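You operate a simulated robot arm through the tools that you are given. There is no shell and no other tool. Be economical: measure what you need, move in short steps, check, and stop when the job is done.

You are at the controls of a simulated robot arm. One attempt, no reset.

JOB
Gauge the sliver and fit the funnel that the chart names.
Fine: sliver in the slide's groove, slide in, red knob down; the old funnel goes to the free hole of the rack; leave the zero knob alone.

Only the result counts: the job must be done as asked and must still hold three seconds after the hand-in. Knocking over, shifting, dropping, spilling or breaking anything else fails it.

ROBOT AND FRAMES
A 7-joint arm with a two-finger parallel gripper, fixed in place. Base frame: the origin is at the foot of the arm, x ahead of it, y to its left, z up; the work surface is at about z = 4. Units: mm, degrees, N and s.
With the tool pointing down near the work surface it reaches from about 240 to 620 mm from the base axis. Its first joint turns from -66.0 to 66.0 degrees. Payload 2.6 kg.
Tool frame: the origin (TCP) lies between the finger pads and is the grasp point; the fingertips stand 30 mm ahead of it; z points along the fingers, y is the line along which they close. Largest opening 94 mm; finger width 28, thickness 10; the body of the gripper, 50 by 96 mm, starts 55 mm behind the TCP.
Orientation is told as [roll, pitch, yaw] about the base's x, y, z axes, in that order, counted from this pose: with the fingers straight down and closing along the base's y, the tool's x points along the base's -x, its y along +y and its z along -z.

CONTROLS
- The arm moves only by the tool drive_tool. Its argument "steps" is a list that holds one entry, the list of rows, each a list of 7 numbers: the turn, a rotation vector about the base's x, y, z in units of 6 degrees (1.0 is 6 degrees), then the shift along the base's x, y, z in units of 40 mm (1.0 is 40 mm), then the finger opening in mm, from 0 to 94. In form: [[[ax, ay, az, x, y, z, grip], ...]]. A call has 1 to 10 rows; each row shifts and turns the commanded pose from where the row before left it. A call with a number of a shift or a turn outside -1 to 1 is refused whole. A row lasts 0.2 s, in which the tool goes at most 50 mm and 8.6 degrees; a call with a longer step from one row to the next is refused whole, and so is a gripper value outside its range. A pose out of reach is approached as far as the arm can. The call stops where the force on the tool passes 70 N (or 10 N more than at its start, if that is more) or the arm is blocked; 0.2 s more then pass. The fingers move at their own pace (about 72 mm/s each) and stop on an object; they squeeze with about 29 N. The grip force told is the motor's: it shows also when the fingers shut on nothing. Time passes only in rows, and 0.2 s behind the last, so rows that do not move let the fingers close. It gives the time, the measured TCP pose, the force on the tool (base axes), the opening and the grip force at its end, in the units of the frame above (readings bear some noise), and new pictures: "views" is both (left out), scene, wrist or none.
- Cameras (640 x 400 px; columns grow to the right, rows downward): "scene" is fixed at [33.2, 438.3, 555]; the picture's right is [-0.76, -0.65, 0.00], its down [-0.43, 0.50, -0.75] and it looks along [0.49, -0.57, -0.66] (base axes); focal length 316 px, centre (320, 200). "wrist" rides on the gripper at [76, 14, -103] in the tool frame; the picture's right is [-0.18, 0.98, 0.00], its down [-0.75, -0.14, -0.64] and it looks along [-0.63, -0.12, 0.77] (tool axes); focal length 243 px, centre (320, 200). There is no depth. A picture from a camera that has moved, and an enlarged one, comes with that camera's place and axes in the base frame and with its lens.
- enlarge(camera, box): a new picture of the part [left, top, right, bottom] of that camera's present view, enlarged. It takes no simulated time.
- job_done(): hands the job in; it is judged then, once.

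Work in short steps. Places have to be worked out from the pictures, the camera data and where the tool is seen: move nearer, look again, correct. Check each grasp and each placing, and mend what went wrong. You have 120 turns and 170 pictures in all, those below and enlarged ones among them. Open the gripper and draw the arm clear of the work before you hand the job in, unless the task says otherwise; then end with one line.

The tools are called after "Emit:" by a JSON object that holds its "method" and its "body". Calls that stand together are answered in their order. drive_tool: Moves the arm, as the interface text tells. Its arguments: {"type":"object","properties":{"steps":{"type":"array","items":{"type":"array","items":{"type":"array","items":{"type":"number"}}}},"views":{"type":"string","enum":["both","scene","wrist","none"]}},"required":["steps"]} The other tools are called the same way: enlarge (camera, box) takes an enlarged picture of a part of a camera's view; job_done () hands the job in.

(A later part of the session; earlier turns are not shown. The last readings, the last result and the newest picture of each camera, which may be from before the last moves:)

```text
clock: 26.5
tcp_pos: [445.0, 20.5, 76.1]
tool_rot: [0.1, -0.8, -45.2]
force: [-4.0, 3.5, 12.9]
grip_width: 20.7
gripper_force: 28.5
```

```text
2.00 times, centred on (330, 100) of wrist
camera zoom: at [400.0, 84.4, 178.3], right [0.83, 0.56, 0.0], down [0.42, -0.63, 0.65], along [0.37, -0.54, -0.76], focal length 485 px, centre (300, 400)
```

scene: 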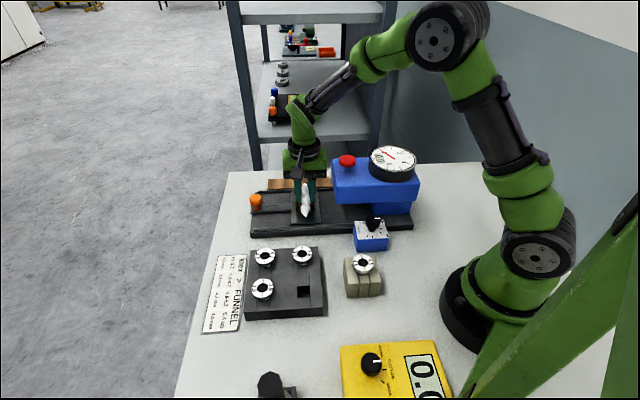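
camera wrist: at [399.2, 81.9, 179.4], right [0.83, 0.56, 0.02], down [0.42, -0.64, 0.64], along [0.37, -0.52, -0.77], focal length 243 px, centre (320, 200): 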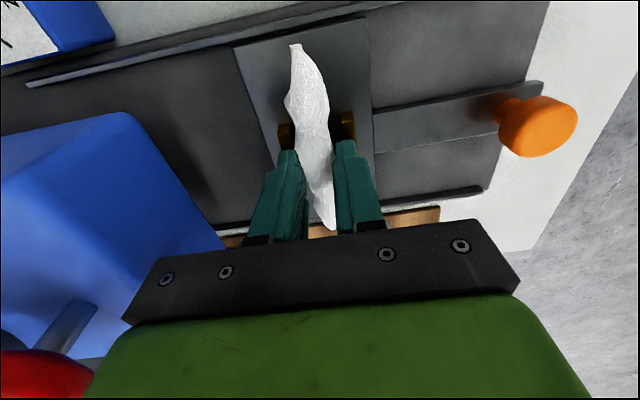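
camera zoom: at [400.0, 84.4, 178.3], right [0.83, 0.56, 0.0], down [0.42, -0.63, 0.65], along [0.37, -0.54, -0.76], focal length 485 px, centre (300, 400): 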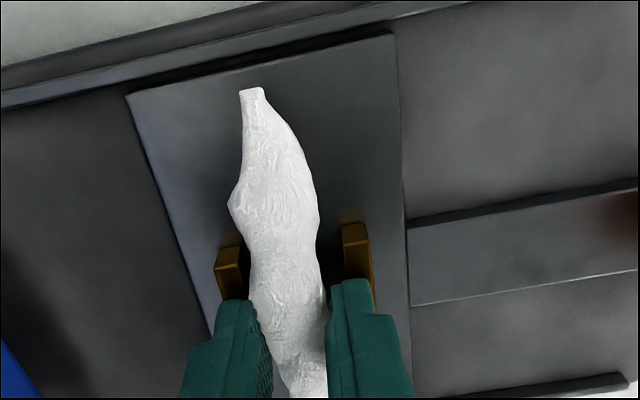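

Light contact remains. I raise 3 mm and open the fingers, then look.

Emit:
{"method": "drive_tool", "body": {"steps": [[[0, 0, 0, 0, 0, 0.075, 10], [0, 0, 0, 0, 0, 0, 10], [0, 0, 0, 0, 0, 0, 34], [0, 0, 0, 0, 0, 0, 34], [0, 0, 0, 0, 0, 0, 34]]], "views": "none"}}

Emit:
{"method": "enlarge", "body": {"camera": "scene", "box": [265, 165, 345, 225]}}

Emit:
{"method": "enlarge", "body": {"camera": "wrist", "box": [200, 0, 460, 200]}}

```text
clock: 27.7
tcp_pos: [443.8, 19.8, 78.0]
tool_rot: [0.1, -0.8, -45.1]
force: [-0.7, -0.5, -0.2]
grip_width: 33.9
gripper_force: 0.1
```

```text
6.67 times, centred on (305, 195) of scene
camera zoom: at [33.2, 438.3, 555.0], right [-0.76, -0.65, 0.0], down [-0.43, 0.5, -0.75], along [0.49, -0.57, -0.66], focal length 2107 px, centre (420, 233)
```

zoom: 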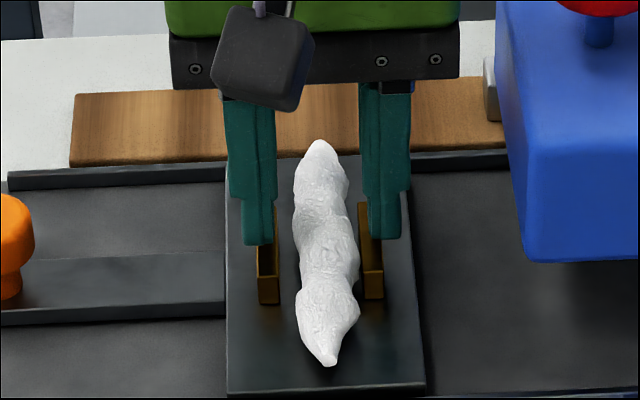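

```text
2.00 times, centred on (330, 100) of wrist
camera zoom: at [399.5, 84.3, 181.2], right [0.83, 0.56, 0.0], down [0.43, -0.63, 0.65], along [0.37, -0.54, -0.76], focal length 485 px, centre (300, 400)
```

zoom: 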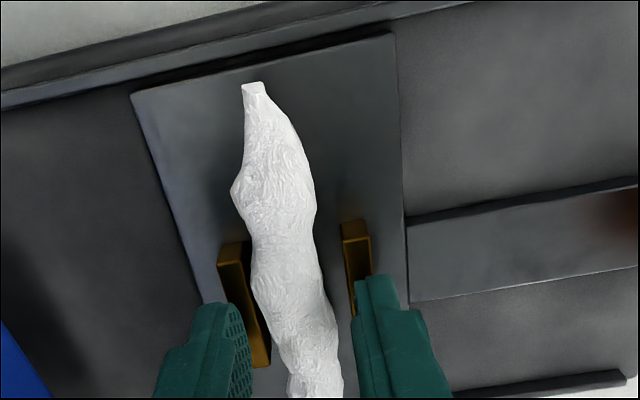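

The sliver lies cleanly in the groove between the bars. I rise, close the fingers, and move beyond the orange knob to push the slide back in.

Emit:
{"method": "drive_tool", "body": {"steps": [[[0, 0, 0, 0, 0, 0.5, 34], [0, 0, 0, 0, 0, 0.9, 34], [0, 0.13, 0, 0, 0, 0.7, 0], [0, 0, 0, 0.7, 0.7, 0, 0], [0, 0, 0, 0.7, 0.7, 0, 0], [0, 0, 0, 0.7, 0.7, 0, 0], [0, 0, 0, 0.66, 0.64, 0, 0], [0, 0, 0, 0, 0, 0, 0]]], "views": "both"}}

```text
clock: 29.5
tcp_pos: [554.8, 129.5, 162.1]
tool_rot: [-0.5, -0.2, -45.0]
force: [-0.1, 0.2, -0.1]
grip_width: 0.0
gripper_force: 29.2
camera wrist: at [510.8, 194.4, 265.1], right [0.83, 0.56, -0.01], down [0.43, -0.63, 0.65], along [0.36, -0.54, -0.76], focal length 243 px, centre (320, 200)
```

scene: 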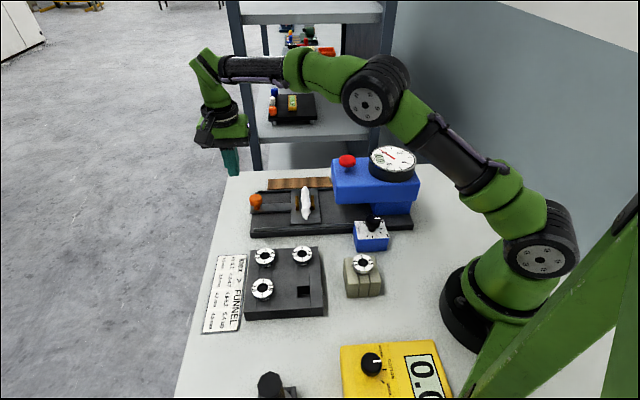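
wrist: 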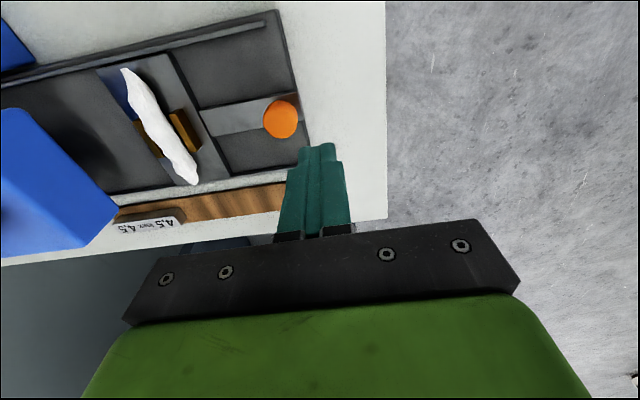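

The knob is at about (528.6,105.4,58); the fingers are ~11 mm clear outward. I descend to z≈68 beside it.

Emit:
{"method": "drive_tool", "body": {"steps": [[[0, 0, 0, 0, 0, -0.8, 0], [0, 0, 0, 0, 0, -0.8, 0], [0, 0, 0, 0, 0, -0.75, 0], [0, 0, 0, 0, 0, 0, 0]]], "views": "wrist"}}

```text
clock: 30.5
tcp_pos: [554.5, 126.4, 69.5]
tool_rot: [-0.4, -0.3, -45.1]
force: [0.8, 1.0, -0.6]
grip_width: 0.0
gripper_force: 28.8
camera wrist: at [511.0, 192.1, 171.5], right [0.83, 0.56, -0.01], down [0.43, -0.63, 0.65], along [0.36, -0.54, -0.76], focal length 243 px, centre (320, 200)
```

wrist: 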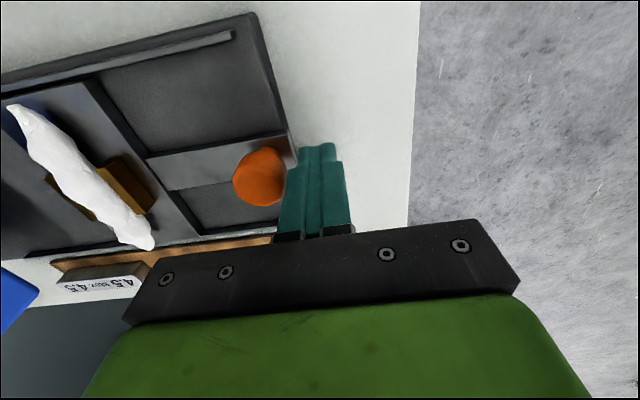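

The fingers stand just outside the knob. I push the slide in along (-0.707,-0.707), first 60 mm.

Emit:
{"method": "drive_tool", "body": {"steps": [[[0, 0, 0, -0.12, -0.1, 0, 0], [0, 0, 0, -0.15, -0.15, 0, 0], [0, 0, 0, -0.15, -0.15, 0, 0], [0, 0, 0, -0.15, -0.14, 0, 0], [0, 0, 0, -0.15, -0.14, 0, 0], [0, 0, 0, -0.15, -0.15, 0, 0], [0, 0, 0, -0.15, -0.15, 0, 0], [0, 0, 0, -0.15, -0.15, 0, 0], [0, 0, 0, -0.15, -0.15, 0, 0], [0, 0, 0, -0.15, -0.15, 0, 0]]], "views": "both"}}

```text
clock: 32.7
tcp_pos: [496.8, 70.8, 68.3]
tool_rot: [-0.6, -0.2, -45.1]
force: [0.2, -0.5, -0.2]
grip_width: 0.0
gripper_force: 28.6
camera wrist: at [453.6, 135.1, 171.6], right [0.83, 0.56, -0.01], down [0.43, -0.63, 0.65], along [0.36, -0.54, -0.76], focal length 243 px, centre (320, 200)
```

scene: 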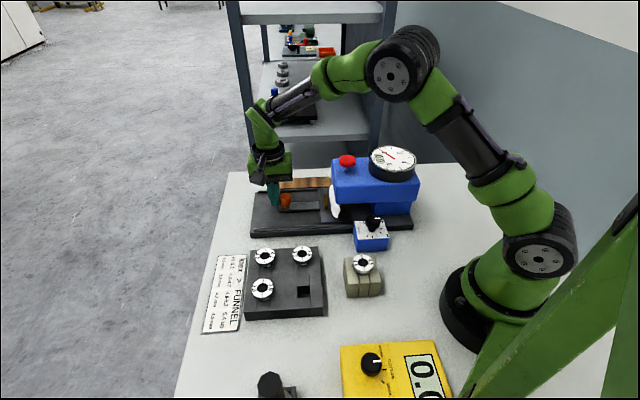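
wrist: 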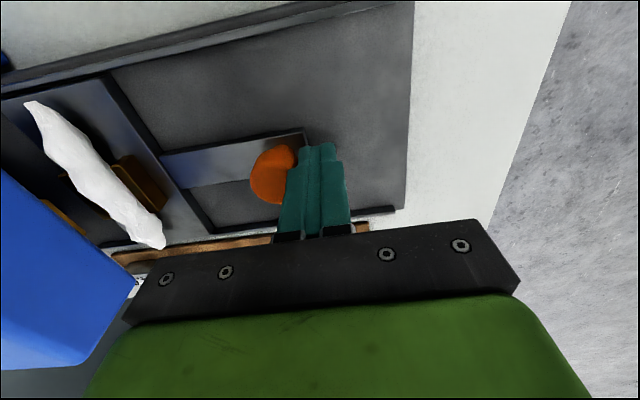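

The slide goes in smoothly and the sliver remains between the bars. I push on about 34 mm, slowly towards the stop.

Emit:
{"method": "drive_tool", "body": {"steps": [[[0, 0, 0, -0.14, -0.14, 0, 0], [0, 0, 0, -0.14, -0.14, 0, 0], [0, 0, 0, -0.14, -0.14, 0, 0], [0, 0, 0, -0.1, -0.1, 0, 0], [0, 0, 0, -0.06, -0.06, 0, 0], [0, 0, 0, -0.06, -0.06, 0, 0]]], "views": "both"}}

Emit:
{"method": "enlarge", "body": {"camera": "scene", "box": [240, 130, 430, 250]}}

```text
clock: 34.2
tcp_pos: [474.8, 51.7, 69.7]
tool_rot: [0.5, -0.7, -44.2]
force: [5.1, 2.1, -4.2]
grip_width: 0.1
gripper_force: 28.8
stopped in row 6: the force on the tool passed its limit (the readings are from after the stop); the commanded pose is now the measured one
camera wrist: at [429.3, 115.0, 172.0], right [0.82, 0.58, 0.01], down [0.43, -0.62, 0.65], along [0.38, -0.53, -0.76], focal length 243 px, centre (320, 200)
```

scene: 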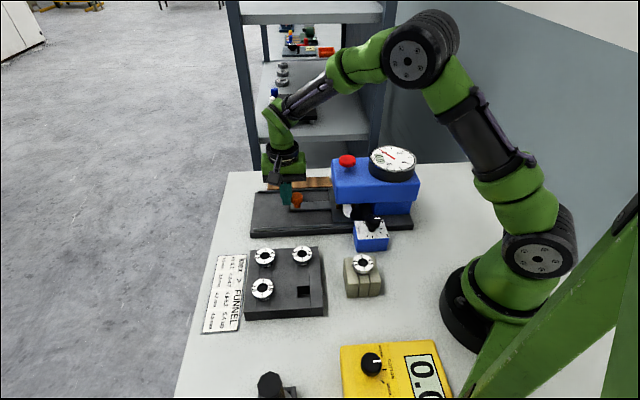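
wrist: 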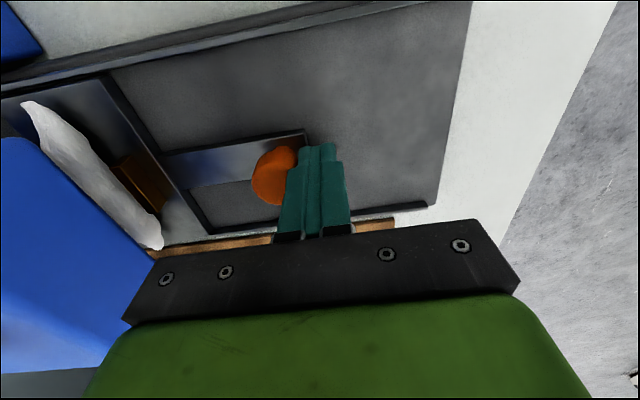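

```text
3.33 times, centred on (335, 190) of scene
camera zoom: at [33.2, 438.3, 555.0], right [-0.76, -0.65, 0.0], down [-0.43, 0.5, -0.75], along [0.49, -0.57, -0.66], focal length 1053 px, centre (270, 233)
```

zoom: 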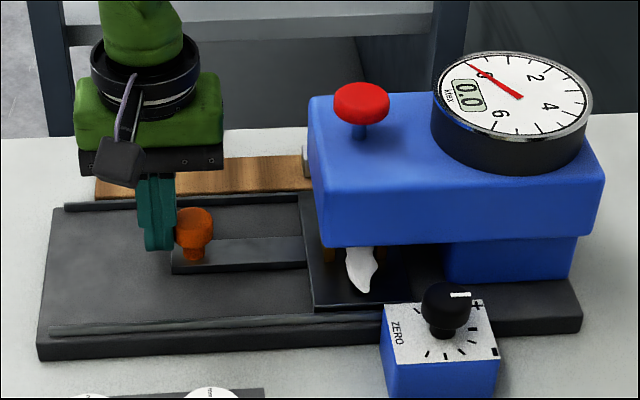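

The slide is at its stop, with the knob at its first place. I retreat, rise, level the tool, and move above the red knob (375,-50).

Emit:
{"method": "drive_tool", "body": {"steps": [[[-0.08, 0.12, -0.1, 0.25, 0.25, 0, 0], [0, 0, 0, 0, 0, 0.9, 0], [0, 0, 0, 0, 0, 0.9, 0], [0, 0, 0, 0, 0, 0.9, 0], [0, 0, 0, 0, 0, 0.9, 0], [0, 0, 0, -0.7, -0.7, 0.1, 0], [0, 0, 0, -0.7, -0.7, 0, 0], [0, 0, 0, -0.7, -0.7, 0, 0], [0, 0, 0, -0.62, -0.68, 0, 0], [0, 0, 0, 0, 0, 0, 0]]], "views": "wrist"}}

```text
clock: 36.4
tcp_pos: [375.7, -51.0, 216.9]
tool_rot: [-0.5, -0.5, -44.9]
force: [0.7, 0.5, -0.1]
grip_width: 0.0
gripper_force: 29.2
camera wrist: at [332.2, 14.1, 318.2], right [0.82, 0.57, -0.01], down [0.43, -0.62, 0.65], along [0.36, -0.54, -0.76], focal length 243 px, centre (320, 200)
```

wrist: 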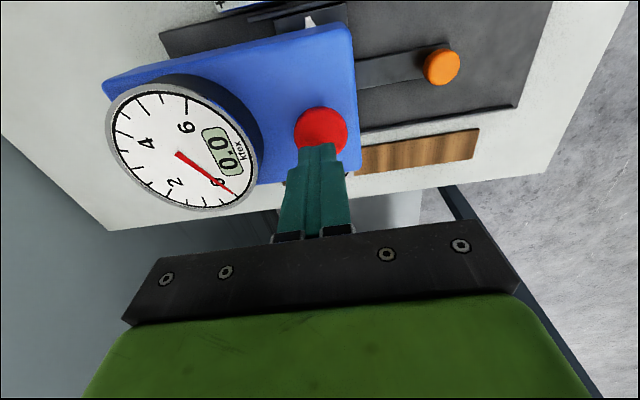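

The red knob is below the tip. I press down slowly while watching the dial.

Emit:
{"method": "drive_tool", "body": {"steps": [[[0.08, 0.08, 0, 0, 0, -0.4, 0], [0, 0, 0, 0, 0, -0.3, 0], [0, 0, 0, 0, 0, -0.08, 0], [0, 0, 0, 0, 0, -0.08, 0], [0, 0, 0, 0, 0, -0.05, 0], [0, 0, 0, 0, 0, -0.05, 0], [0, 0, 0, 0, 0, 0, 0]]], "views": "both"}}

Emit:
{"method": "enlarge", "body": {"camera": "scene", "box": [320, 120, 430, 200]}}

```text
clock: 38.0
tcp_pos: [375.6, -52.2, 182.6]
tool_rot: [-0.2, -0.2, -45.0]
force: [-22.2, -4.2, 58.2]
grip_width: 0.0
gripper_force: 29.3
camera wrist: at [333.3, 12.9, 285.2], right [0.83, 0.56, 0.0], down [0.43, -0.63, 0.65], along [0.36, -0.53, -0.76], focal length 243 px, centre (320, 200)
```

scene: 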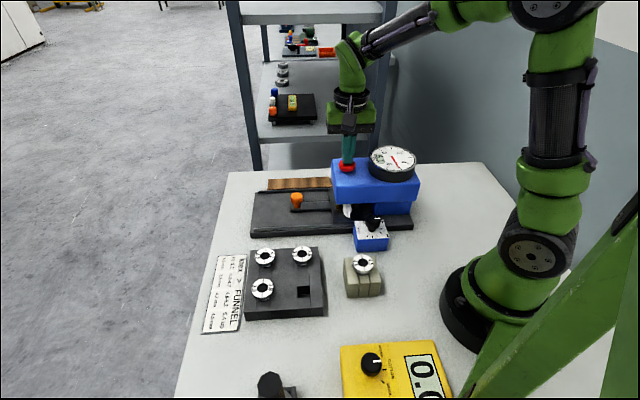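
wrist: 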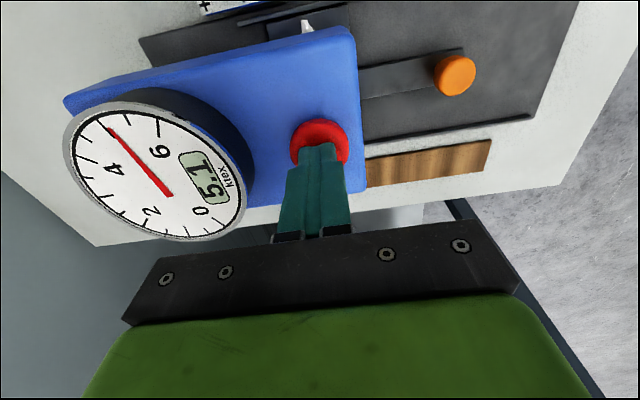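

```text
5.00 times, centred on (375, 160) of scene
camera zoom: at [32.9, 438.3, 555.0], right [-0.76, -0.65, 0.0], down [-0.43, 0.5, -0.75], along [0.49, -0.57, -0.66], focal length 1580 px, centre (45, 400)
```

zoom: 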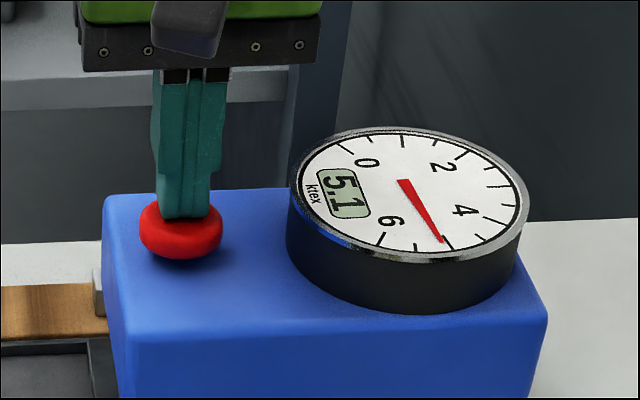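

The gauge reads 5.1 ktex with the sliver (an empty press read 0.0). I check the readout and the zero knob's pointer in enlarged views.

Emit:
{"method": "enlarge", "body": {"camera": "wrist", "box": [60, 90, 260, 250]}}

Emit:
{"method": "enlarge", "body": {"camera": "scene", "box": [345, 205, 405, 255]}}

```text
2.50 times, centred on (160, 170) of wrist
camera zoom: at [333.3, 12.9, 285.2], right [0.83, 0.56, 0.0], down [0.43, -0.63, 0.65], along [0.36, -0.53, -0.76], focal length 606 px, centre (720, 275)
```

zoom: 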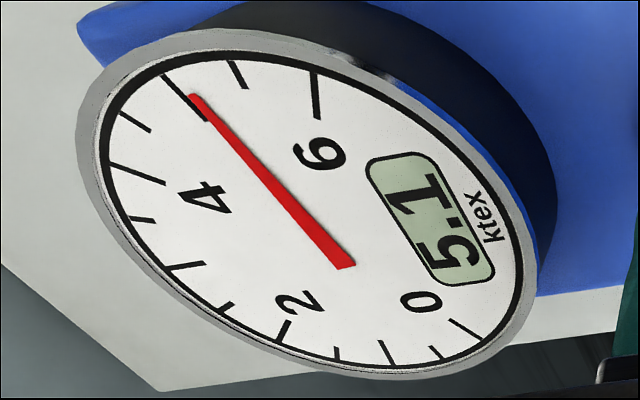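

```text
8.00 times, centred on (375, 230) of scene
camera zoom: at [32.9, 438.3, 555.0], right [-0.76, -0.65, 0.0], down [-0.43, 0.5, -0.75], along [0.49, -0.57, -0.66], focal length 2528 px, centre (-120, -40)
```

zoom: 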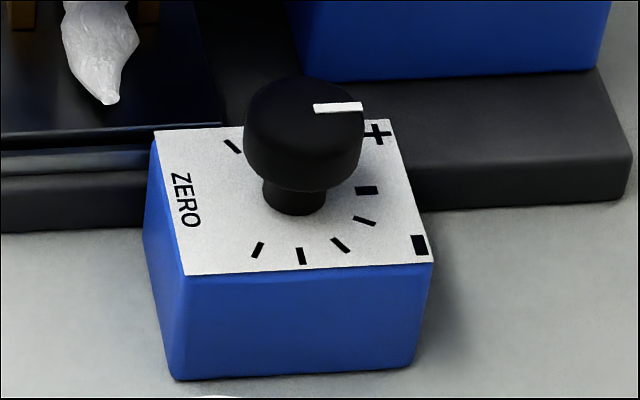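

The zero pointer sits at its mid mark and the reading is 5.1. The 4.5 ktex reference bar lets me verify this without touching the zero knob, so I'll check it. I rise and move over the orange knob to pull the slide out again.

Emit:
{"method": "drive_tool", "body": {"steps": [[[0, 0, 0, 0, 0, 0.4, 0], [0, 0, 0, 0, 0, 0.8, 0], [0, 0, 0, 0.5, 0.52, 0, 50], [0, 0, 0, 0.5, 0.52, 0, 54], [0, 0, 0, 0.5, 0.52, -0.5, 54], [0, 0, 0, 0.5, 0.54, -0.8, 54], [0, 0, 0, 0, 0, -0.8, 54], [0, 0, 0, 0, 0, 0, 54]]], "views": "wrist"}}

```text
clock: 39.8
tcp_pos: [454.2, 37.0, 143.7]
tool_rot: [-0.5, 0.0, -45.0]
force: [-0.8, 0.0, -0.8]
grip_width: 54.1
gripper_force: 0.1
camera wrist: at [411.7, 100.6, 247.2], right [0.82, 0.57, -0.01], down [0.44, -0.63, 0.64], along [0.36, -0.53, -0.77], focal length 243 px, centre (320, 200)
```

wrist: 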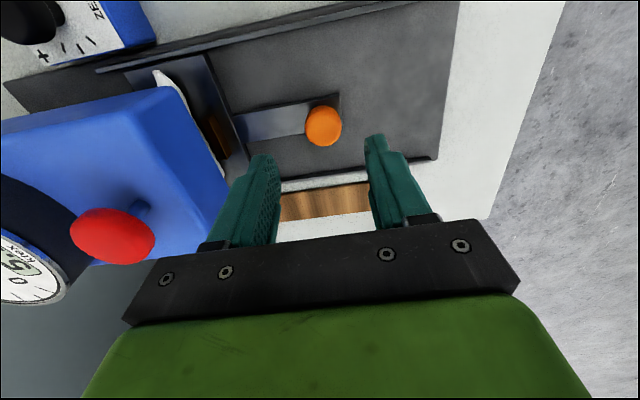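

The reading is held on the dial. The knob is at about (458,36); I shift (+4,-1), descend to z≈64 and close on it.

Emit:
{"method": "drive_tool", "body": {"steps": [[[0.08, 0, 0, 0.1, -0.03, -0.8, 54], [0, 0, 0, 0, 0, -0.8, 54], [0, 0, 0, 0, 0, -0.35, 54], [0, 0, 0, 0, 0, 0, 54], [0, 0, 0, 0, 0, 0, 10], [0, 0, 0, 0, 0, 0, 10], [0, 0, 0, 0, 0, 0, 10]]], "views": "wrist"}}

```text
clock: 41.4
tcp_pos: [458.9, 35.0, 65.6]
tool_rot: [-0.1, 0.5, -44.9]
force: [-1.6, -0.2, -4.9]
grip_width: 29.7
gripper_force: 44.7
camera wrist: at [416.0, 98.0, 169.1], right [0.82, 0.57, 0.0], down [0.44, -0.63, 0.64], along [0.36, -0.53, -0.77], focal length 243 px, centre (320, 200)
```

wrist: 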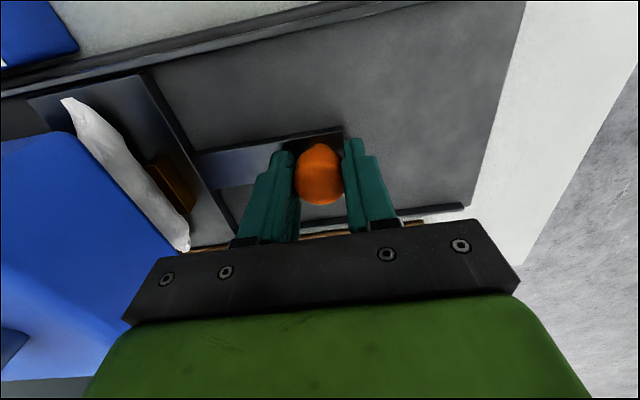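

Gripped at 29.7 mm. I pull the slide out by ~90 mm.

Emit:
{"method": "drive_tool", "body": {"steps": [[[0, 0, 0, 0.15, 0.15, 0, 10], [0, 0, 0, 0.16, 0.16, 0, 10], [0, 0, 0, 0.16, 0.16, 0, 10], [0, 0, 0, 0.16, 0.16, 0, 10], [0, 0, 0, 0.16, 0.16, 0, 10], [0, 0, 0, 0.16, 0.16, 0, 10], [0, 0, 0, 0.16, 0.16, 0, 10], [0, 0, 0, 0.16, 0.16, 0, 10], [0, 0, 0, 0.16, 0.16, 0, 10], [0, 0, 0, 0.16, 0.16, 0, 10]]], "views": "none"}}

Emit:
{"method": "drive_tool", "body": {"steps": [[[0, 0, 0, 0, 0, 0, 10], [0, 0, 0, 0, 0, 0, 54], [0, 0, 0, 0, 0, 0, 54], [0, 0, 0, 0, 0, 0.5, 54], [0, 0, 0, 0, 0, 0.9, 54], [0, 0, 0, -0.6, -0.6, 0.6, 54], [0, 0, 0, -0.7, -0.7, 0, 54], [0, 0, 0, -0.7, -0.7, 0, 54], [0, 0, 0, 0, 0, 0, 54]]], "views": "both"}}

```text
clock: 43.6
tcp_pos: [522.6, 98.1, 65.5]
tool_rot: [0.0, 0.7, -44.8]
force: [-16.3, 16.6, 2.1]
grip_width: 29.8
gripper_force: 44.2
```

```text
clock: 45.6
tcp_pos: [441.7, 15.2, 144.6]
tool_rot: [0.0, 0.4, -44.9]
force: [0.2, -0.4, 0.6]
grip_width: 54.0
gripper_force: 0.1
camera wrist: at [400.3, 79.9, 248.0], right [0.82, 0.57, 0.0], down [0.44, -0.63, 0.64], along [0.36, -0.53, -0.77], focal length 243 px, centre (320, 200)
```

scene: 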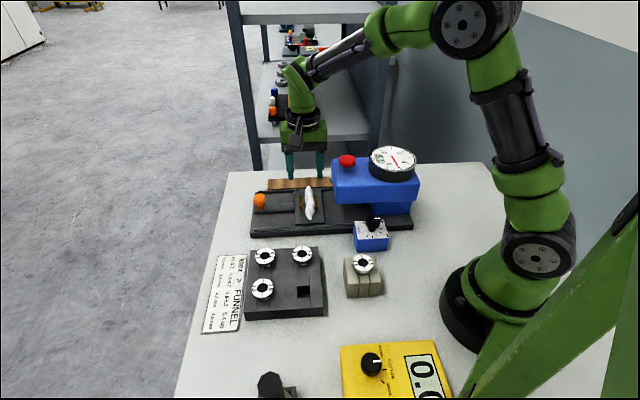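
wrist: 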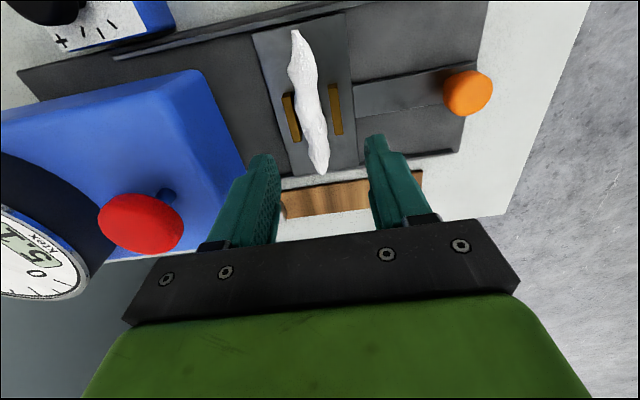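

The sliver rests in the groove; I'll take it by its far end, beyond the bars, around (460,-13). I move there and come down to z≈80 to look.

Emit:
{"method": "drive_tool", "body": {"steps": [[[0, -0.07, 0, 0.24, -0.35, 0, 44], [0, 0, 0, 0.23, -0.35, -0.5, 44], [0, 0, 0, 0, 0, -0.6, 44], [0, 0, 0, 0, 0, -0.5, 44], [0, 0, 0, 0, 0, 0, 44]]], "views": "wrist"}}

Emit:
{"method": "enlarge", "body": {"camera": "scene", "box": [265, 155, 345, 215]}}

```text
clock: 46.8
tcp_pos: [461.2, -10.0, 79.4]
tool_rot: [0.2, 0.2, -44.9]
force: [-0.1, -0.4, 0.9]
grip_width: 43.9
gripper_force: 0.0
camera wrist: at [417.7, 52.4, 184.6], right [0.82, 0.57, 0.0], down [0.43, -0.63, 0.64], along [0.36, -0.53, -0.77], focal length 243 px, centre (320, 200)
```

wrist: 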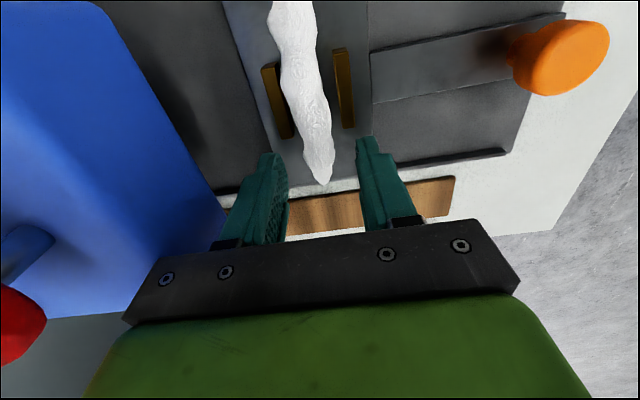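

```text
6.67 times, centred on (305, 185) of scene
camera zoom: at [33.2, 438.3, 555.0], right [-0.76, -0.65, 0.0], down [-0.43, 0.5, -0.75], along [0.49, -0.57, -0.66], focal length 2107 px, centre (420, 300)
```

zoom: 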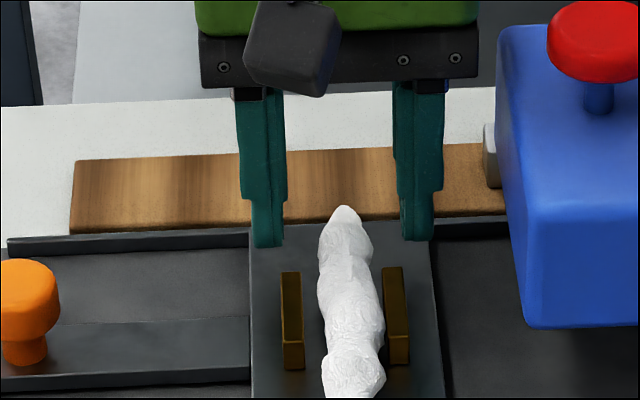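

The bars' far ends are at about (452,0), so I shift a further 5 mm outward to (464.5,-13.5) to clear them, then lower slowly.

Emit:
{"method": "drive_tool", "body": {"steps": [[[0, 0, 0, 0.085, -0.09, 0, 44], [0, 0, 0, 0, 0, -0.15, 44], [0, 0, 0, 0, 0, -0.1, 44], [0, 0, 0, 0, 0, -0.1, 44], [0, 0, 0, 0, 0, 0, 44]]], "views": "none"}}

Emit:
{"method": "enlarge", "body": {"camera": "scene", "box": [265, 155, 345, 215]}}

```text
clock: 48.0
tcp_pos: [465.0, -15.1, 67.1]
tool_rot: [0.0, 0.2, -44.9]
force: [0.0, -0.5, -0.1]
grip_width: 43.8
gripper_force: 0.1
```

```text
6.67 times, centred on (305, 185) of scene
camera zoom: at [33.2, 438.3, 555.0], right [-0.76, -0.65, 0.0], down [-0.43, 0.5, -0.75], along [0.49, -0.57, -0.66], focal length 2107 px, centre (420, 300)
```

zoom: 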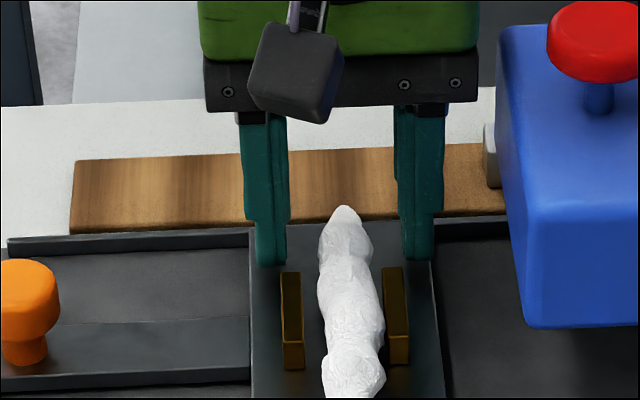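

No contact at tip z≈37. I go down a bit more, in 3 mm steps.

Emit:
{"method": "drive_tool", "body": {"steps": [[[0, 0, 0, 0, 0, -0.075, 44], [0, 0, 0, 0, 0, -0.075, 44], [0, 0, 0, 0, 0, 0, 44]]], "views": "none"}}

Emit:
{"method": "enlarge", "body": {"camera": "scene", "box": [265, 155, 345, 215]}}

Emit:
{"method": "enlarge", "body": {"camera": "wrist", "box": [200, 0, 460, 200]}}

```text
clock: 48.8
tcp_pos: [465.5, -14.6, 61.7]
tool_rot: [0.4, 0.1, -44.9]
force: [-4.5, 2.9, 16.8]
grip_width: 44.8
gripper_force: 0.4
```

```text
6.67 times, centred on (305, 185) of scene
camera zoom: at [33.1, 438.3, 555.0], right [-0.76, -0.65, 0.0], down [-0.43, 0.5, -0.75], along [0.49, -0.57, -0.66], focal length 2107 px, centre (420, 300)
```

zoom: 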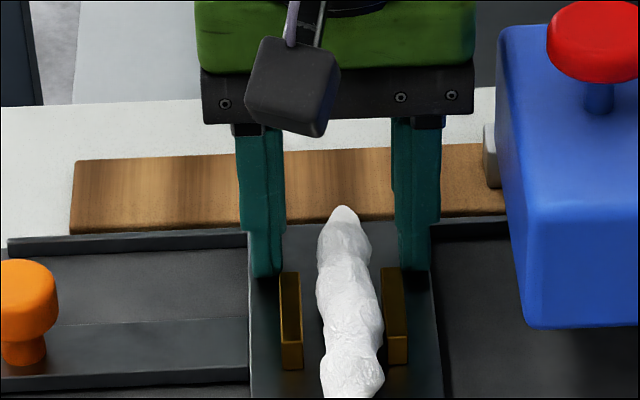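

```text
2.00 times, centred on (330, 100) of wrist
camera zoom: at [421.9, 49.1, 165.5], right [0.82, 0.57, 0.0], down [0.43, -0.64, 0.64], along [0.36, -0.53, -0.77], focal length 485 px, centre (300, 400)
```

zoom: 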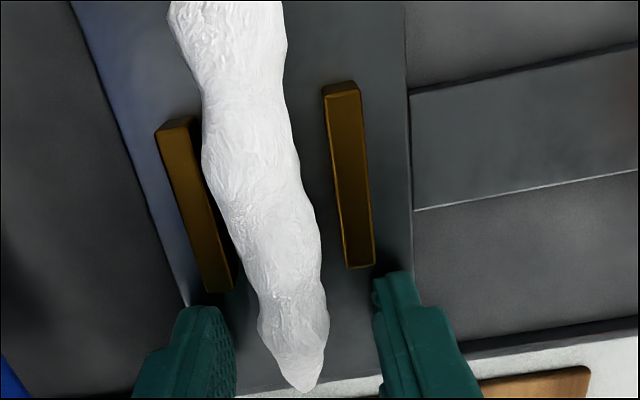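

The tips touched the plate (z≈32). I rise 2 mm, shift 2 mm away from the bars, and close on the sliver's end.

Emit:
{"method": "drive_tool", "body": {"steps": [[[0, 0, 0, 0, 0, 0.06, 44], [0, 0, 0, 0.05, -0.05, 0, 44], [0, 0, 0, 0, 0, 0, 6], [0, 0, 0, 0, 0, 0, 6], [0, 0, 0, 0, 0, 0, 6], [0, 0, 0, 0, 0, 0, 6]]], "views": "wrist"}}

```text
clock: 50.2
tcp_pos: [467.3, -16.4, 63.7]
tool_rot: [0.1, 0.1, -44.8]
force: [-0.3, -0.6, 0.9]
grip_width: 20.7
gripper_force: 28.5
camera wrist: at [424.0, 46.8, 167.4], right [0.82, 0.57, 0.0], down [0.43, -0.63, 0.64], along [0.36, -0.53, -0.77], focal length 243 px, centre (320, 200)
```

wrist: 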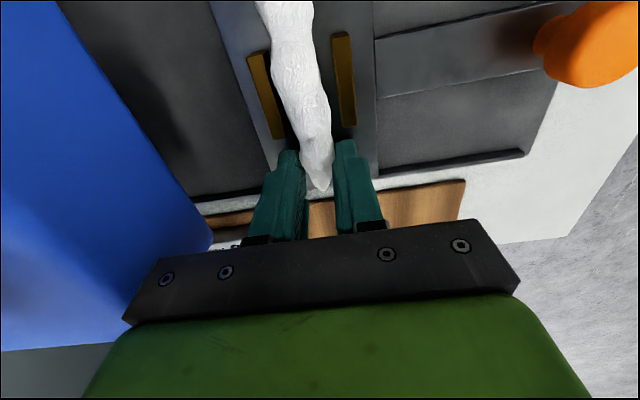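

The sliver is held near its end. I lift it straight up 125 mm, then turn back to yaw 44° while moving out towards the tray.

Emit:
{"method": "drive_tool", "body": {"steps": [[[0, 0, 0, 0, 0, 0.3, 6], [0, 0, 0, 0, 0, 0.7, 6], [0, 0, 0, 0, 0, 0.8, 6], [0, 0, 0, 0, 0, 0.8, 6], [0, 0, 0, 0.3, 0, 0.8, 6], [0, 0, 1, 0.3, 0, 0, 6], [0, 0, 1, 0.3, 0, 0, 6], [0, 0, 1, 0.3, 0, 0, 6], [0, 0, 1, 0.3, 0, 0, 6], [0, 0, 1, 0.3, 0, 0, 6]]], "views": "none"}}

Emit:
{"method": "drive_tool", "body": {"steps": [[[0, 0, 1, 0.3, 0, 0, 6], [0, 0, 1, 0.3, 0, 0, 6], [0, 0, 1, 0.2, 0, 0, 6], [0, 0, 1, 0.2, -0.05, 0, 6], [0, 0, 1, 0.15, -0.05, 0, 6], [0, 0, 1, 0, 0, 0, 6], [0, 0, 1, 0, 0, 0, 6], [0, 0, 1, 0, 0, 0, 6], [0, 0, 1, 0, 0, 0, 6], [0, 0, 0.8, 0, 0, 0, 6]]], "views": "both"}}

```text
clock: 52.4
tcp_pos: [539.7, -17.6, 200.2]
tool_rot: [0.0, 0.2, -14.7]
force: [0.2, -0.3, -0.4]
grip_width: 20.6
gripper_force: 29.1
```

```text
clock: 54.6
tcp_pos: [586.0, -20.3, 199.7]
tool_rot: [0.1, 0.3, 44.1]
force: [0.7, -0.1, -0.8]
grip_width: 21.0
gripper_force: 29.2
camera wrist: at [522.1, -63.9, 303.3], right [-0.55, 0.83, 0.0], down [0.64, 0.42, 0.64], along [0.53, 0.35, -0.77], focal length 243 px, centre (320, 200)
```

scene: 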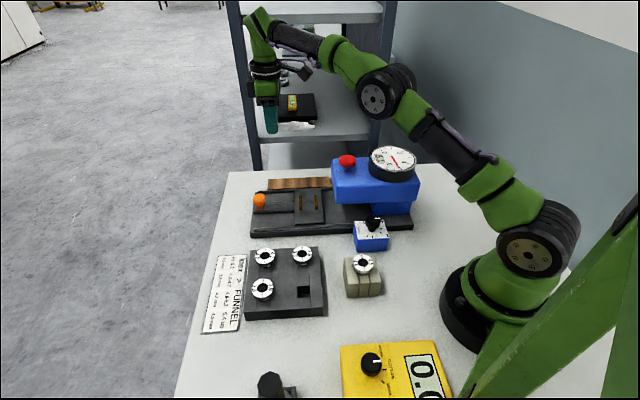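
wrist: 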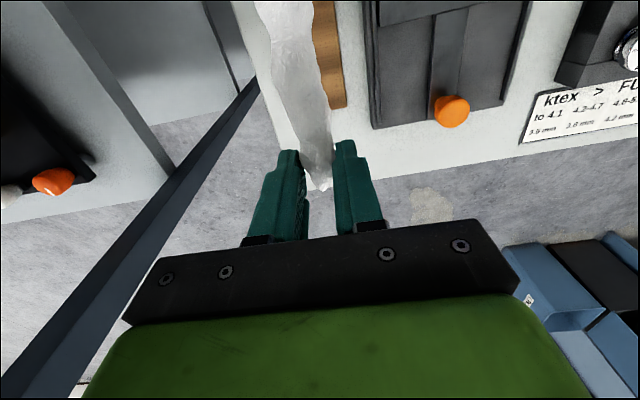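

Held well. I lower above the tray to z≈70 and check alignment.

Emit:
{"method": "drive_tool", "body": {"steps": [[[0, 0, 0, -0.09, 0, -0.8, 6], [0, 0, 0, 0, 0, -0.9, 6], [0, 0, 0, 0, 0, -0.9, 6], [0, 0, 0, 0, 0, -0.6, 6], [0, 0, 0, 0, 0, 0, 6]]], "views": "wrist"}}

Emit:
{"method": "enlarge", "body": {"camera": "scene", "box": [250, 140, 345, 210]}}

```text
clock: 55.8
tcp_pos: [587.6, -22.7, 72.2]
tool_rot: [0.2, 0.3, 43.9]
force: [0.9, -0.8, -0.6]
grip_width: 20.6
gripper_force: 29.0
camera wrist: at [522.9, -65.3, 175.6], right [-0.55, 0.84, 0.0], down [0.64, 0.42, 0.64], along [0.53, 0.35, -0.77], focal length 243 px, centre (320, 200)
```

wrist: 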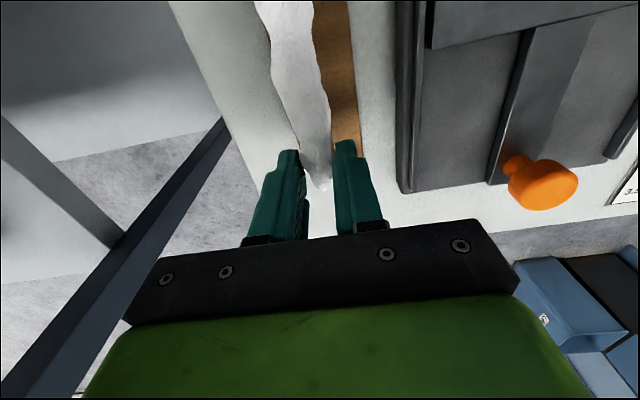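

```text
5.71 times, centred on (298, 175) of scene
camera zoom: at [33.2, 438.3, 555.0], right [-0.76, -0.65, 0.0], down [-0.43, 0.5, -0.75], along [0.49, -0.57, -0.66], focal length 1806 px, centre (449, 343)
```

zoom: 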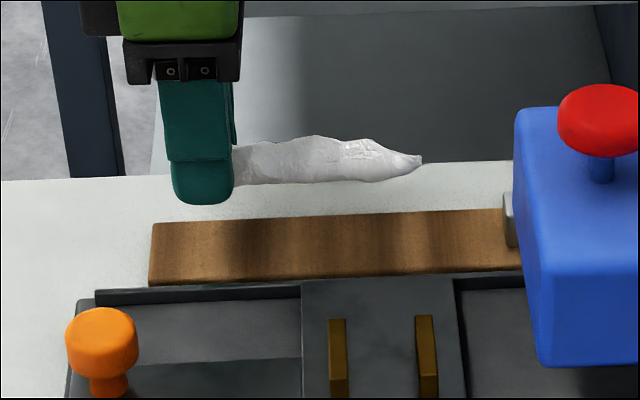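

I correct (-5,+2) to reach the tray axis and lower to z≈47.

Emit:
{"method": "drive_tool", "body": {"steps": [[[0, 0, 0, -0.13, 0.05, -0.2, 6], [0, 0, 0, 0, 0, -0.25, 6], [0, 0, 0, 0, 0, -0.15, 6], [0, 0, 0, 0, 0, 0, 6]]], "views": "wrist"}}

Emit:
{"method": "enlarge", "body": {"camera": "scene", "box": [250, 140, 345, 210]}}

```text
clock: 56.8
tcp_pos: [578.4, -18.9, 47.0]
tool_rot: [0.1, 0.2, 43.9]
force: [0.8, 1.3, 0.0]
grip_width: 20.7
gripper_force: 28.9
camera wrist: at [514.6, -62.3, 150.9], right [-0.55, 0.84, 0.0], down [0.64, 0.42, 0.64], along [0.53, 0.35, -0.77], focal length 243 px, centre (320, 200)
```

wrist: 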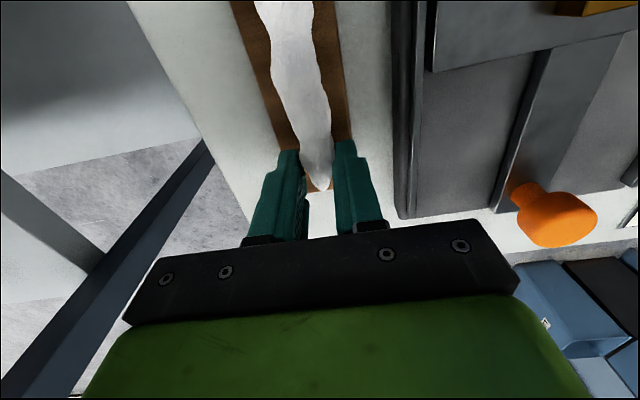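

```text
5.71 times, centred on (298, 175) of scene
camera zoom: at [33.2, 438.3, 555.0], right [-0.76, -0.65, 0.0], down [-0.43, 0.5, -0.75], along [0.49, -0.57, -0.66], focal length 1806 px, centre (449, 343)
```

zoom: 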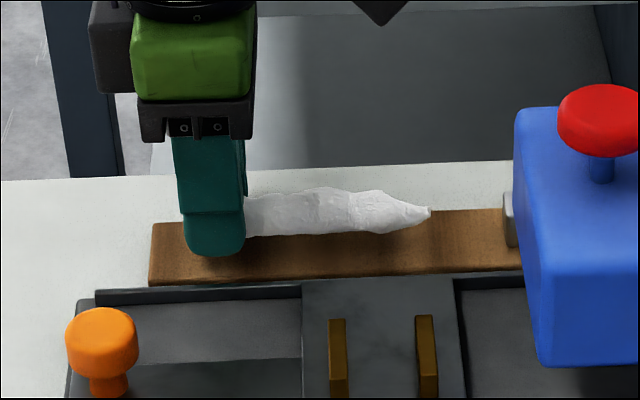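

Well centred on the tray; a few mm remain. I shift +3 mm outward and lower in 2 mm steps.

Emit:
{"method": "drive_tool", "body": {"steps": [[[0, 0, 0, 0.05, 0.05, -0.05, 6], [0, 0, 0, 0, 0, -0.05, 6], [0, 0, 0, 0, 0, 0, 6]]], "views": "none"}}

Emit:
{"method": "drive_tool", "body": {"steps": [[[0, 0, 0, 0, 0, -0.04, 6], [0, 0, 0, 0, 0, 0, 6]]], "views": "none"}}

Emit:
{"method": "enlarge", "body": {"camera": "scene", "box": [250, 140, 345, 210]}}

```text
clock: 57.6
tcp_pos: [579.9, -16.6, 44.2]
tool_rot: [0.2, 0.2, 43.8]
force: [-0.1, 0.1, -0.4]
grip_width: 20.7
gripper_force: 28.6
```

```text
clock: 58.2
tcp_pos: [579.6, -16.5, 40.7]
tool_rot: [0.2, 0.2, 43.9]
force: [-0.4, 0.4, -0.2]
grip_width: 20.5
gripper_force: 29.0
```

```text
5.71 times, centred on (298, 175) of scene
camera zoom: at [33.2, 438.3, 555.0], right [-0.76, -0.65, 0.0], down [-0.43, 0.5, -0.75], along [0.49, -0.57, -0.66], focal length 1806 px, centre (449, 343)
```

zoom: 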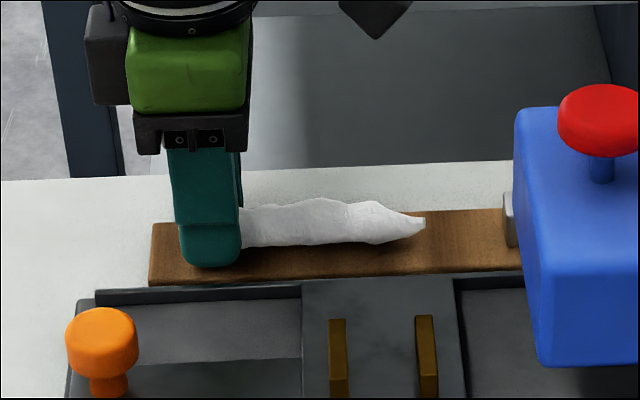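

No contact yet (bottom ≈ z 9). I lower another 2 mm and check.

Emit:
{"method": "drive_tool", "body": {"steps": [[[0, 0, 0, 0, 0, -0.03, 6], [0, 0, 0, 0, 0, -0.02, 6], [0, 0, 0, 0, 0, 0, 6]]], "views": "none"}}

```text
clock: 59.0
tcp_pos: [579.4, -17.3, 40.8]
tool_rot: [0.1, 0.2, 43.8]
force: [-0.3, 0.5, 0.2]
grip_width: 21.0
gripper_force: 29.3
```

Emit:
{"method": "drive_tool", "body": {"steps": [[[0, 0, 0, 0, 0, -0.04, 6], [0, 0, 0, 0, 0, -0.02, 6], [0, 0, 0, 0, 0, 0, 6]]], "views": "none"}}

Emit:
{"method": "enlarge", "body": {"camera": "scene", "box": [250, 140, 345, 210]}}

```text
clock: 59.8
tcp_pos: [579.3, -17.1, 39.0]
tool_rot: [0.1, 0.2, 44.0]
force: [1.2, 0.4, -0.5]
grip_width: 20.6
gripper_force: 29.3
```

```text
5.71 times, centred on (298, 175) of scene
camera zoom: at [33.2, 438.3, 555.0], right [-0.76, -0.65, 0.0], down [-0.43, 0.5, -0.75], along [0.49, -0.57, -0.66], focal length 1806 px, centre (449, 343)
```

zoom: 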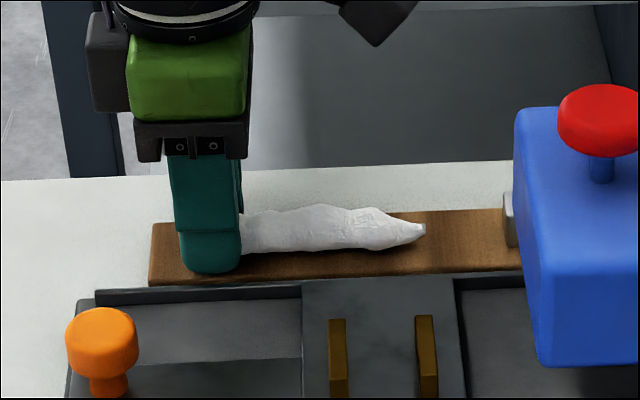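

The sliver is practically on the tray. I release and rise.

Emit:
{"method": "drive_tool", "body": {"steps": [[[0, 0, 0, 0, 0, 0, 40], [0, 0, 0, 0, 0, 0, 40], [0, 0, 0, 0, 0, 0.3, 40], [0, 0, 0, 0, 0, 0.7, 40], [0, 0, 0, 0, 0, 0.8, 40], [0, 0, 0, -0.5, -0.5, 0.8, 40], [0, 0, 0, -0.8, -0.8, 0.3, 40], [0, 0, 0, -0.8, -0.8, 0, 40], [0, 0, 0, -0.8, -0.8, 0, 40], [0, 0, 0, -0.4, -0.4, 0, 40]]], "views": "both"}}

```text
clock: 62.0
tcp_pos: [443.9, -148.3, 152.5]
tool_rot: [0.2, 0.2, 43.9]
force: [-0.3, 0.6, -0.1]
grip_width: 40.0
gripper_force: 0.0
camera wrist: at [379.7, -191.6, 256.3], right [-0.55, 0.84, 0.0], down [0.64, 0.42, 0.64], along [0.53, 0.35, -0.77], focal length 243 px, centre (320, 200)
```

scene: 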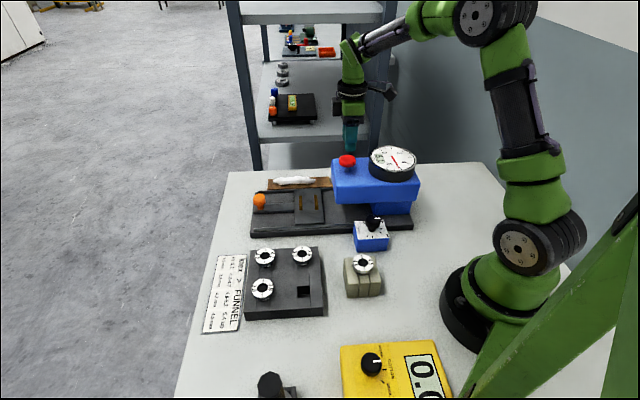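
wrist: 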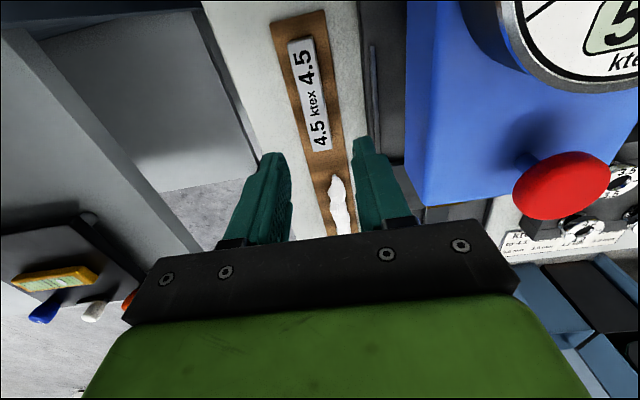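

The reference bar runs from about (411,-190) to (483,-124), axis ≈42.3°. I'll grip it 36 mm from its centre, at (473,-132); I move there and down to z≈80.

Emit:
{"method": "drive_tool", "body": {"steps": [[[0, 0, -0.25, 0.36, 0.2, -0.4, 44], [0, 0, 0, 0.36, 0.2, -0.7, 44], [0, 0, 0, 0, 0, -0.7, 44], [0, 0, 0, 0, 0, 0, 44]]], "views": "wrist"}}

```text
clock: 63.0
tcp_pos: [474.0, -133.4, 81.1]
tool_rot: [0.2, 0.2, 42.4]
force: [-0.2, -0.9, 0.5]
grip_width: 44.1
gripper_force: 0.0
camera wrist: at [408.8, -173.2, 184.8], right [-0.53, 0.85, 0.0], down [0.65, 0.4, 0.64], along [0.54, 0.34, -0.77], focal length 243 px, centre (320, 200)
```

wrist: 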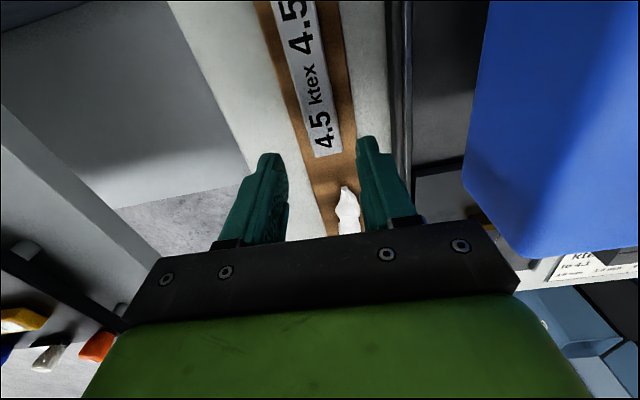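

The bar's near end is at (482.5,-119.5), so I shift ~(0,+4.6) and descend towards z≈44.

Emit:
{"method": "drive_tool", "body": {"steps": [[[0, 0, 0, 0, 0.115, -0.3, 44], [0, 0, 0, 0, 0, -0.4, 44], [0, 0, 0, 0, 0, -0.2, 44], [0, 0, 0, 0, 0, 0, 44]]], "views": "wrist"}}

```text
clock: 64.0
tcp_pos: [475.1, -128.7, 45.5]
tool_rot: [0.2, 0.1, 42.3]
force: [0.4, -0.8, 0.1]
grip_width: 44.0
gripper_force: 0.2
camera wrist: at [411.0, -170.3, 148.9], right [-0.53, 0.85, 0.0], down [0.65, 0.4, 0.64], along [0.54, 0.34, -0.77], focal length 243 px, centre (320, 200)
```

wrist: 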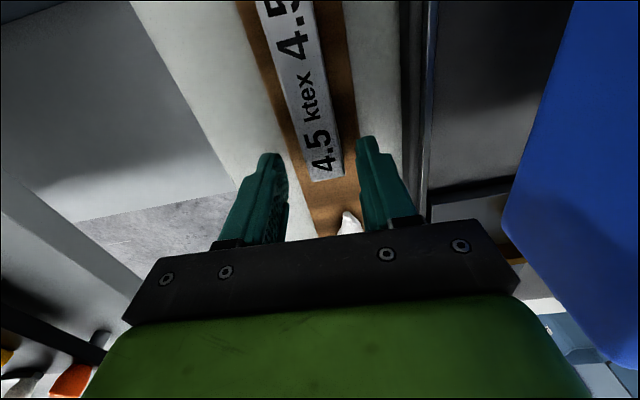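

Centred on the bar. I lower 4 mm more and close.

Emit:
{"method": "drive_tool", "body": {"steps": [[[0, 0, 0, 0, 0, -0.1, 44], [0, 0, 0, 0, 0, 0, 6], [0, 0, 0, 0, 0, 0, 6], [0, 0, 0, 0, 0, 0, 6], [0, 0, 0, 0, 0, 0, 6]]], "views": "wrist"}}

```text
clock: 65.2
tcp_pos: [476.0, -129.7, 41.3]
tool_rot: [0.2, 0.2, 42.4]
force: [1.0, 0.1, -0.4]
grip_width: 21.8
gripper_force: 29.6
camera wrist: at [410.5, -170.7, 145.2], right [-0.53, 0.85, 0.0], down [0.65, 0.4, 0.64], along [0.54, 0.34, -0.77], focal length 243 px, centre (320, 200)
```

wrist: 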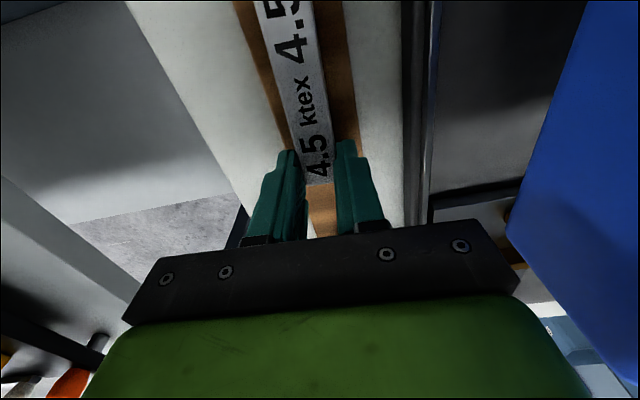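

Held at 21.8 mm (pick pose noted: (475.5,-129.2,41.5), yaw 42.4). I lift to z≈211, then turn to yaw -45 while moving over the groove.

Emit:
{"method": "drive_tool", "body": {"steps": [[[0, 0, 0, 0, 0, 0.4, 6], [0, 0, 0, 0, 0, 0.9, 6], [0, 0, 0, 0, 0, 1, 6], [0, 0, 0, 0, 0, 1, 6], [0, 0, 0, 0, 0, 0.95, 6], [0, 0, -1, 0, 0.19, 0, 6], [0, 0, -1, 0, 0.19, 0, 6], [0, 0, -1, 0, 0.19, 0, 6], [0, 0, -1, 0, 0.19, 0, 6], [0, 0, -1, 0, 0.19, 0, 6]]], "views": "none"}}

Emit:
{"method": "drive_tool", "body": {"steps": [[[0, 0, -1, -0.02, 0.19, 0, 6], [0, 0, -1, -0.02, 0.19, 0, 6], [0, 0, -1, -0.02, 0.19, 0, 6], [0, 0, -1, -0.03, 0.19, 0, 6], [0, 0, -1, -0.03, 0.19, 0, 6], [0, 0, -1, -0.03, 0.19, 0, 6], [0, 0, -1, -0.03, 0.19, 0, 6], [0, 0, -1, -0.03, 0.19, 0, 6], [0, 0, -1, -0.03, 0.19, 0, 6], [0, 0, -0.57, -0.03, 0.19, 0, 6]]], "views": "both"}}

```text
clock: 67.4
tcp_pos: [475.0, -90.3, 212.3]
tool_rot: [0.1, 0.1, 12.3]
force: [-0.3, 0.0, -3.2]
grip_width: 21.5
gripper_force: 28.5
```

```text
clock: 69.6
tcp_pos: [466.0, -15.2, 212.0]
tool_rot: [0.1, 0.2, -45.0]
force: [0.2, 0.2, -2.8]
grip_width: 21.8
gripper_force: 28.8
camera wrist: at [422.1, 48.5, 315.5], right [0.83, 0.56, 0.0], down [0.43, -0.64, 0.64], along [0.36, -0.53, -0.77], focal length 243 px, centre (320, 200)
```

scene: 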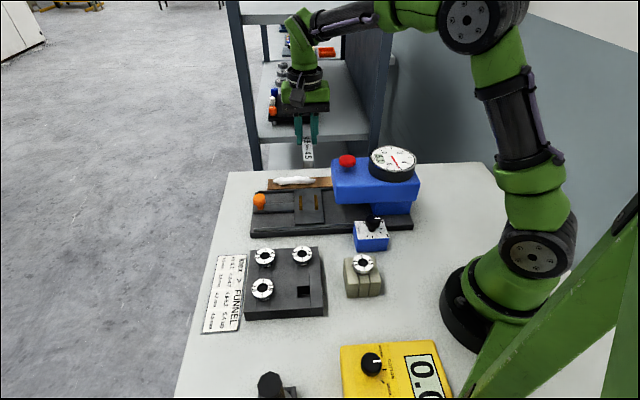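
wrist: 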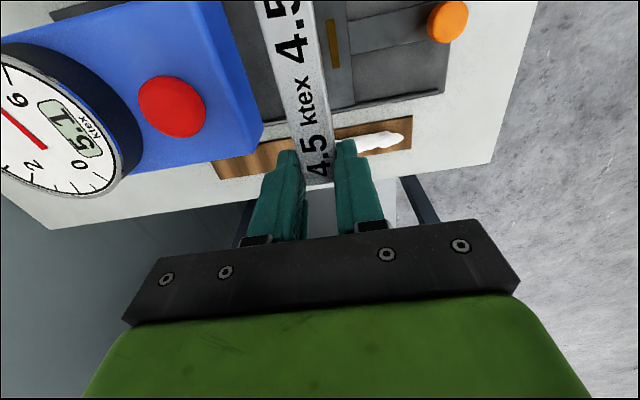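

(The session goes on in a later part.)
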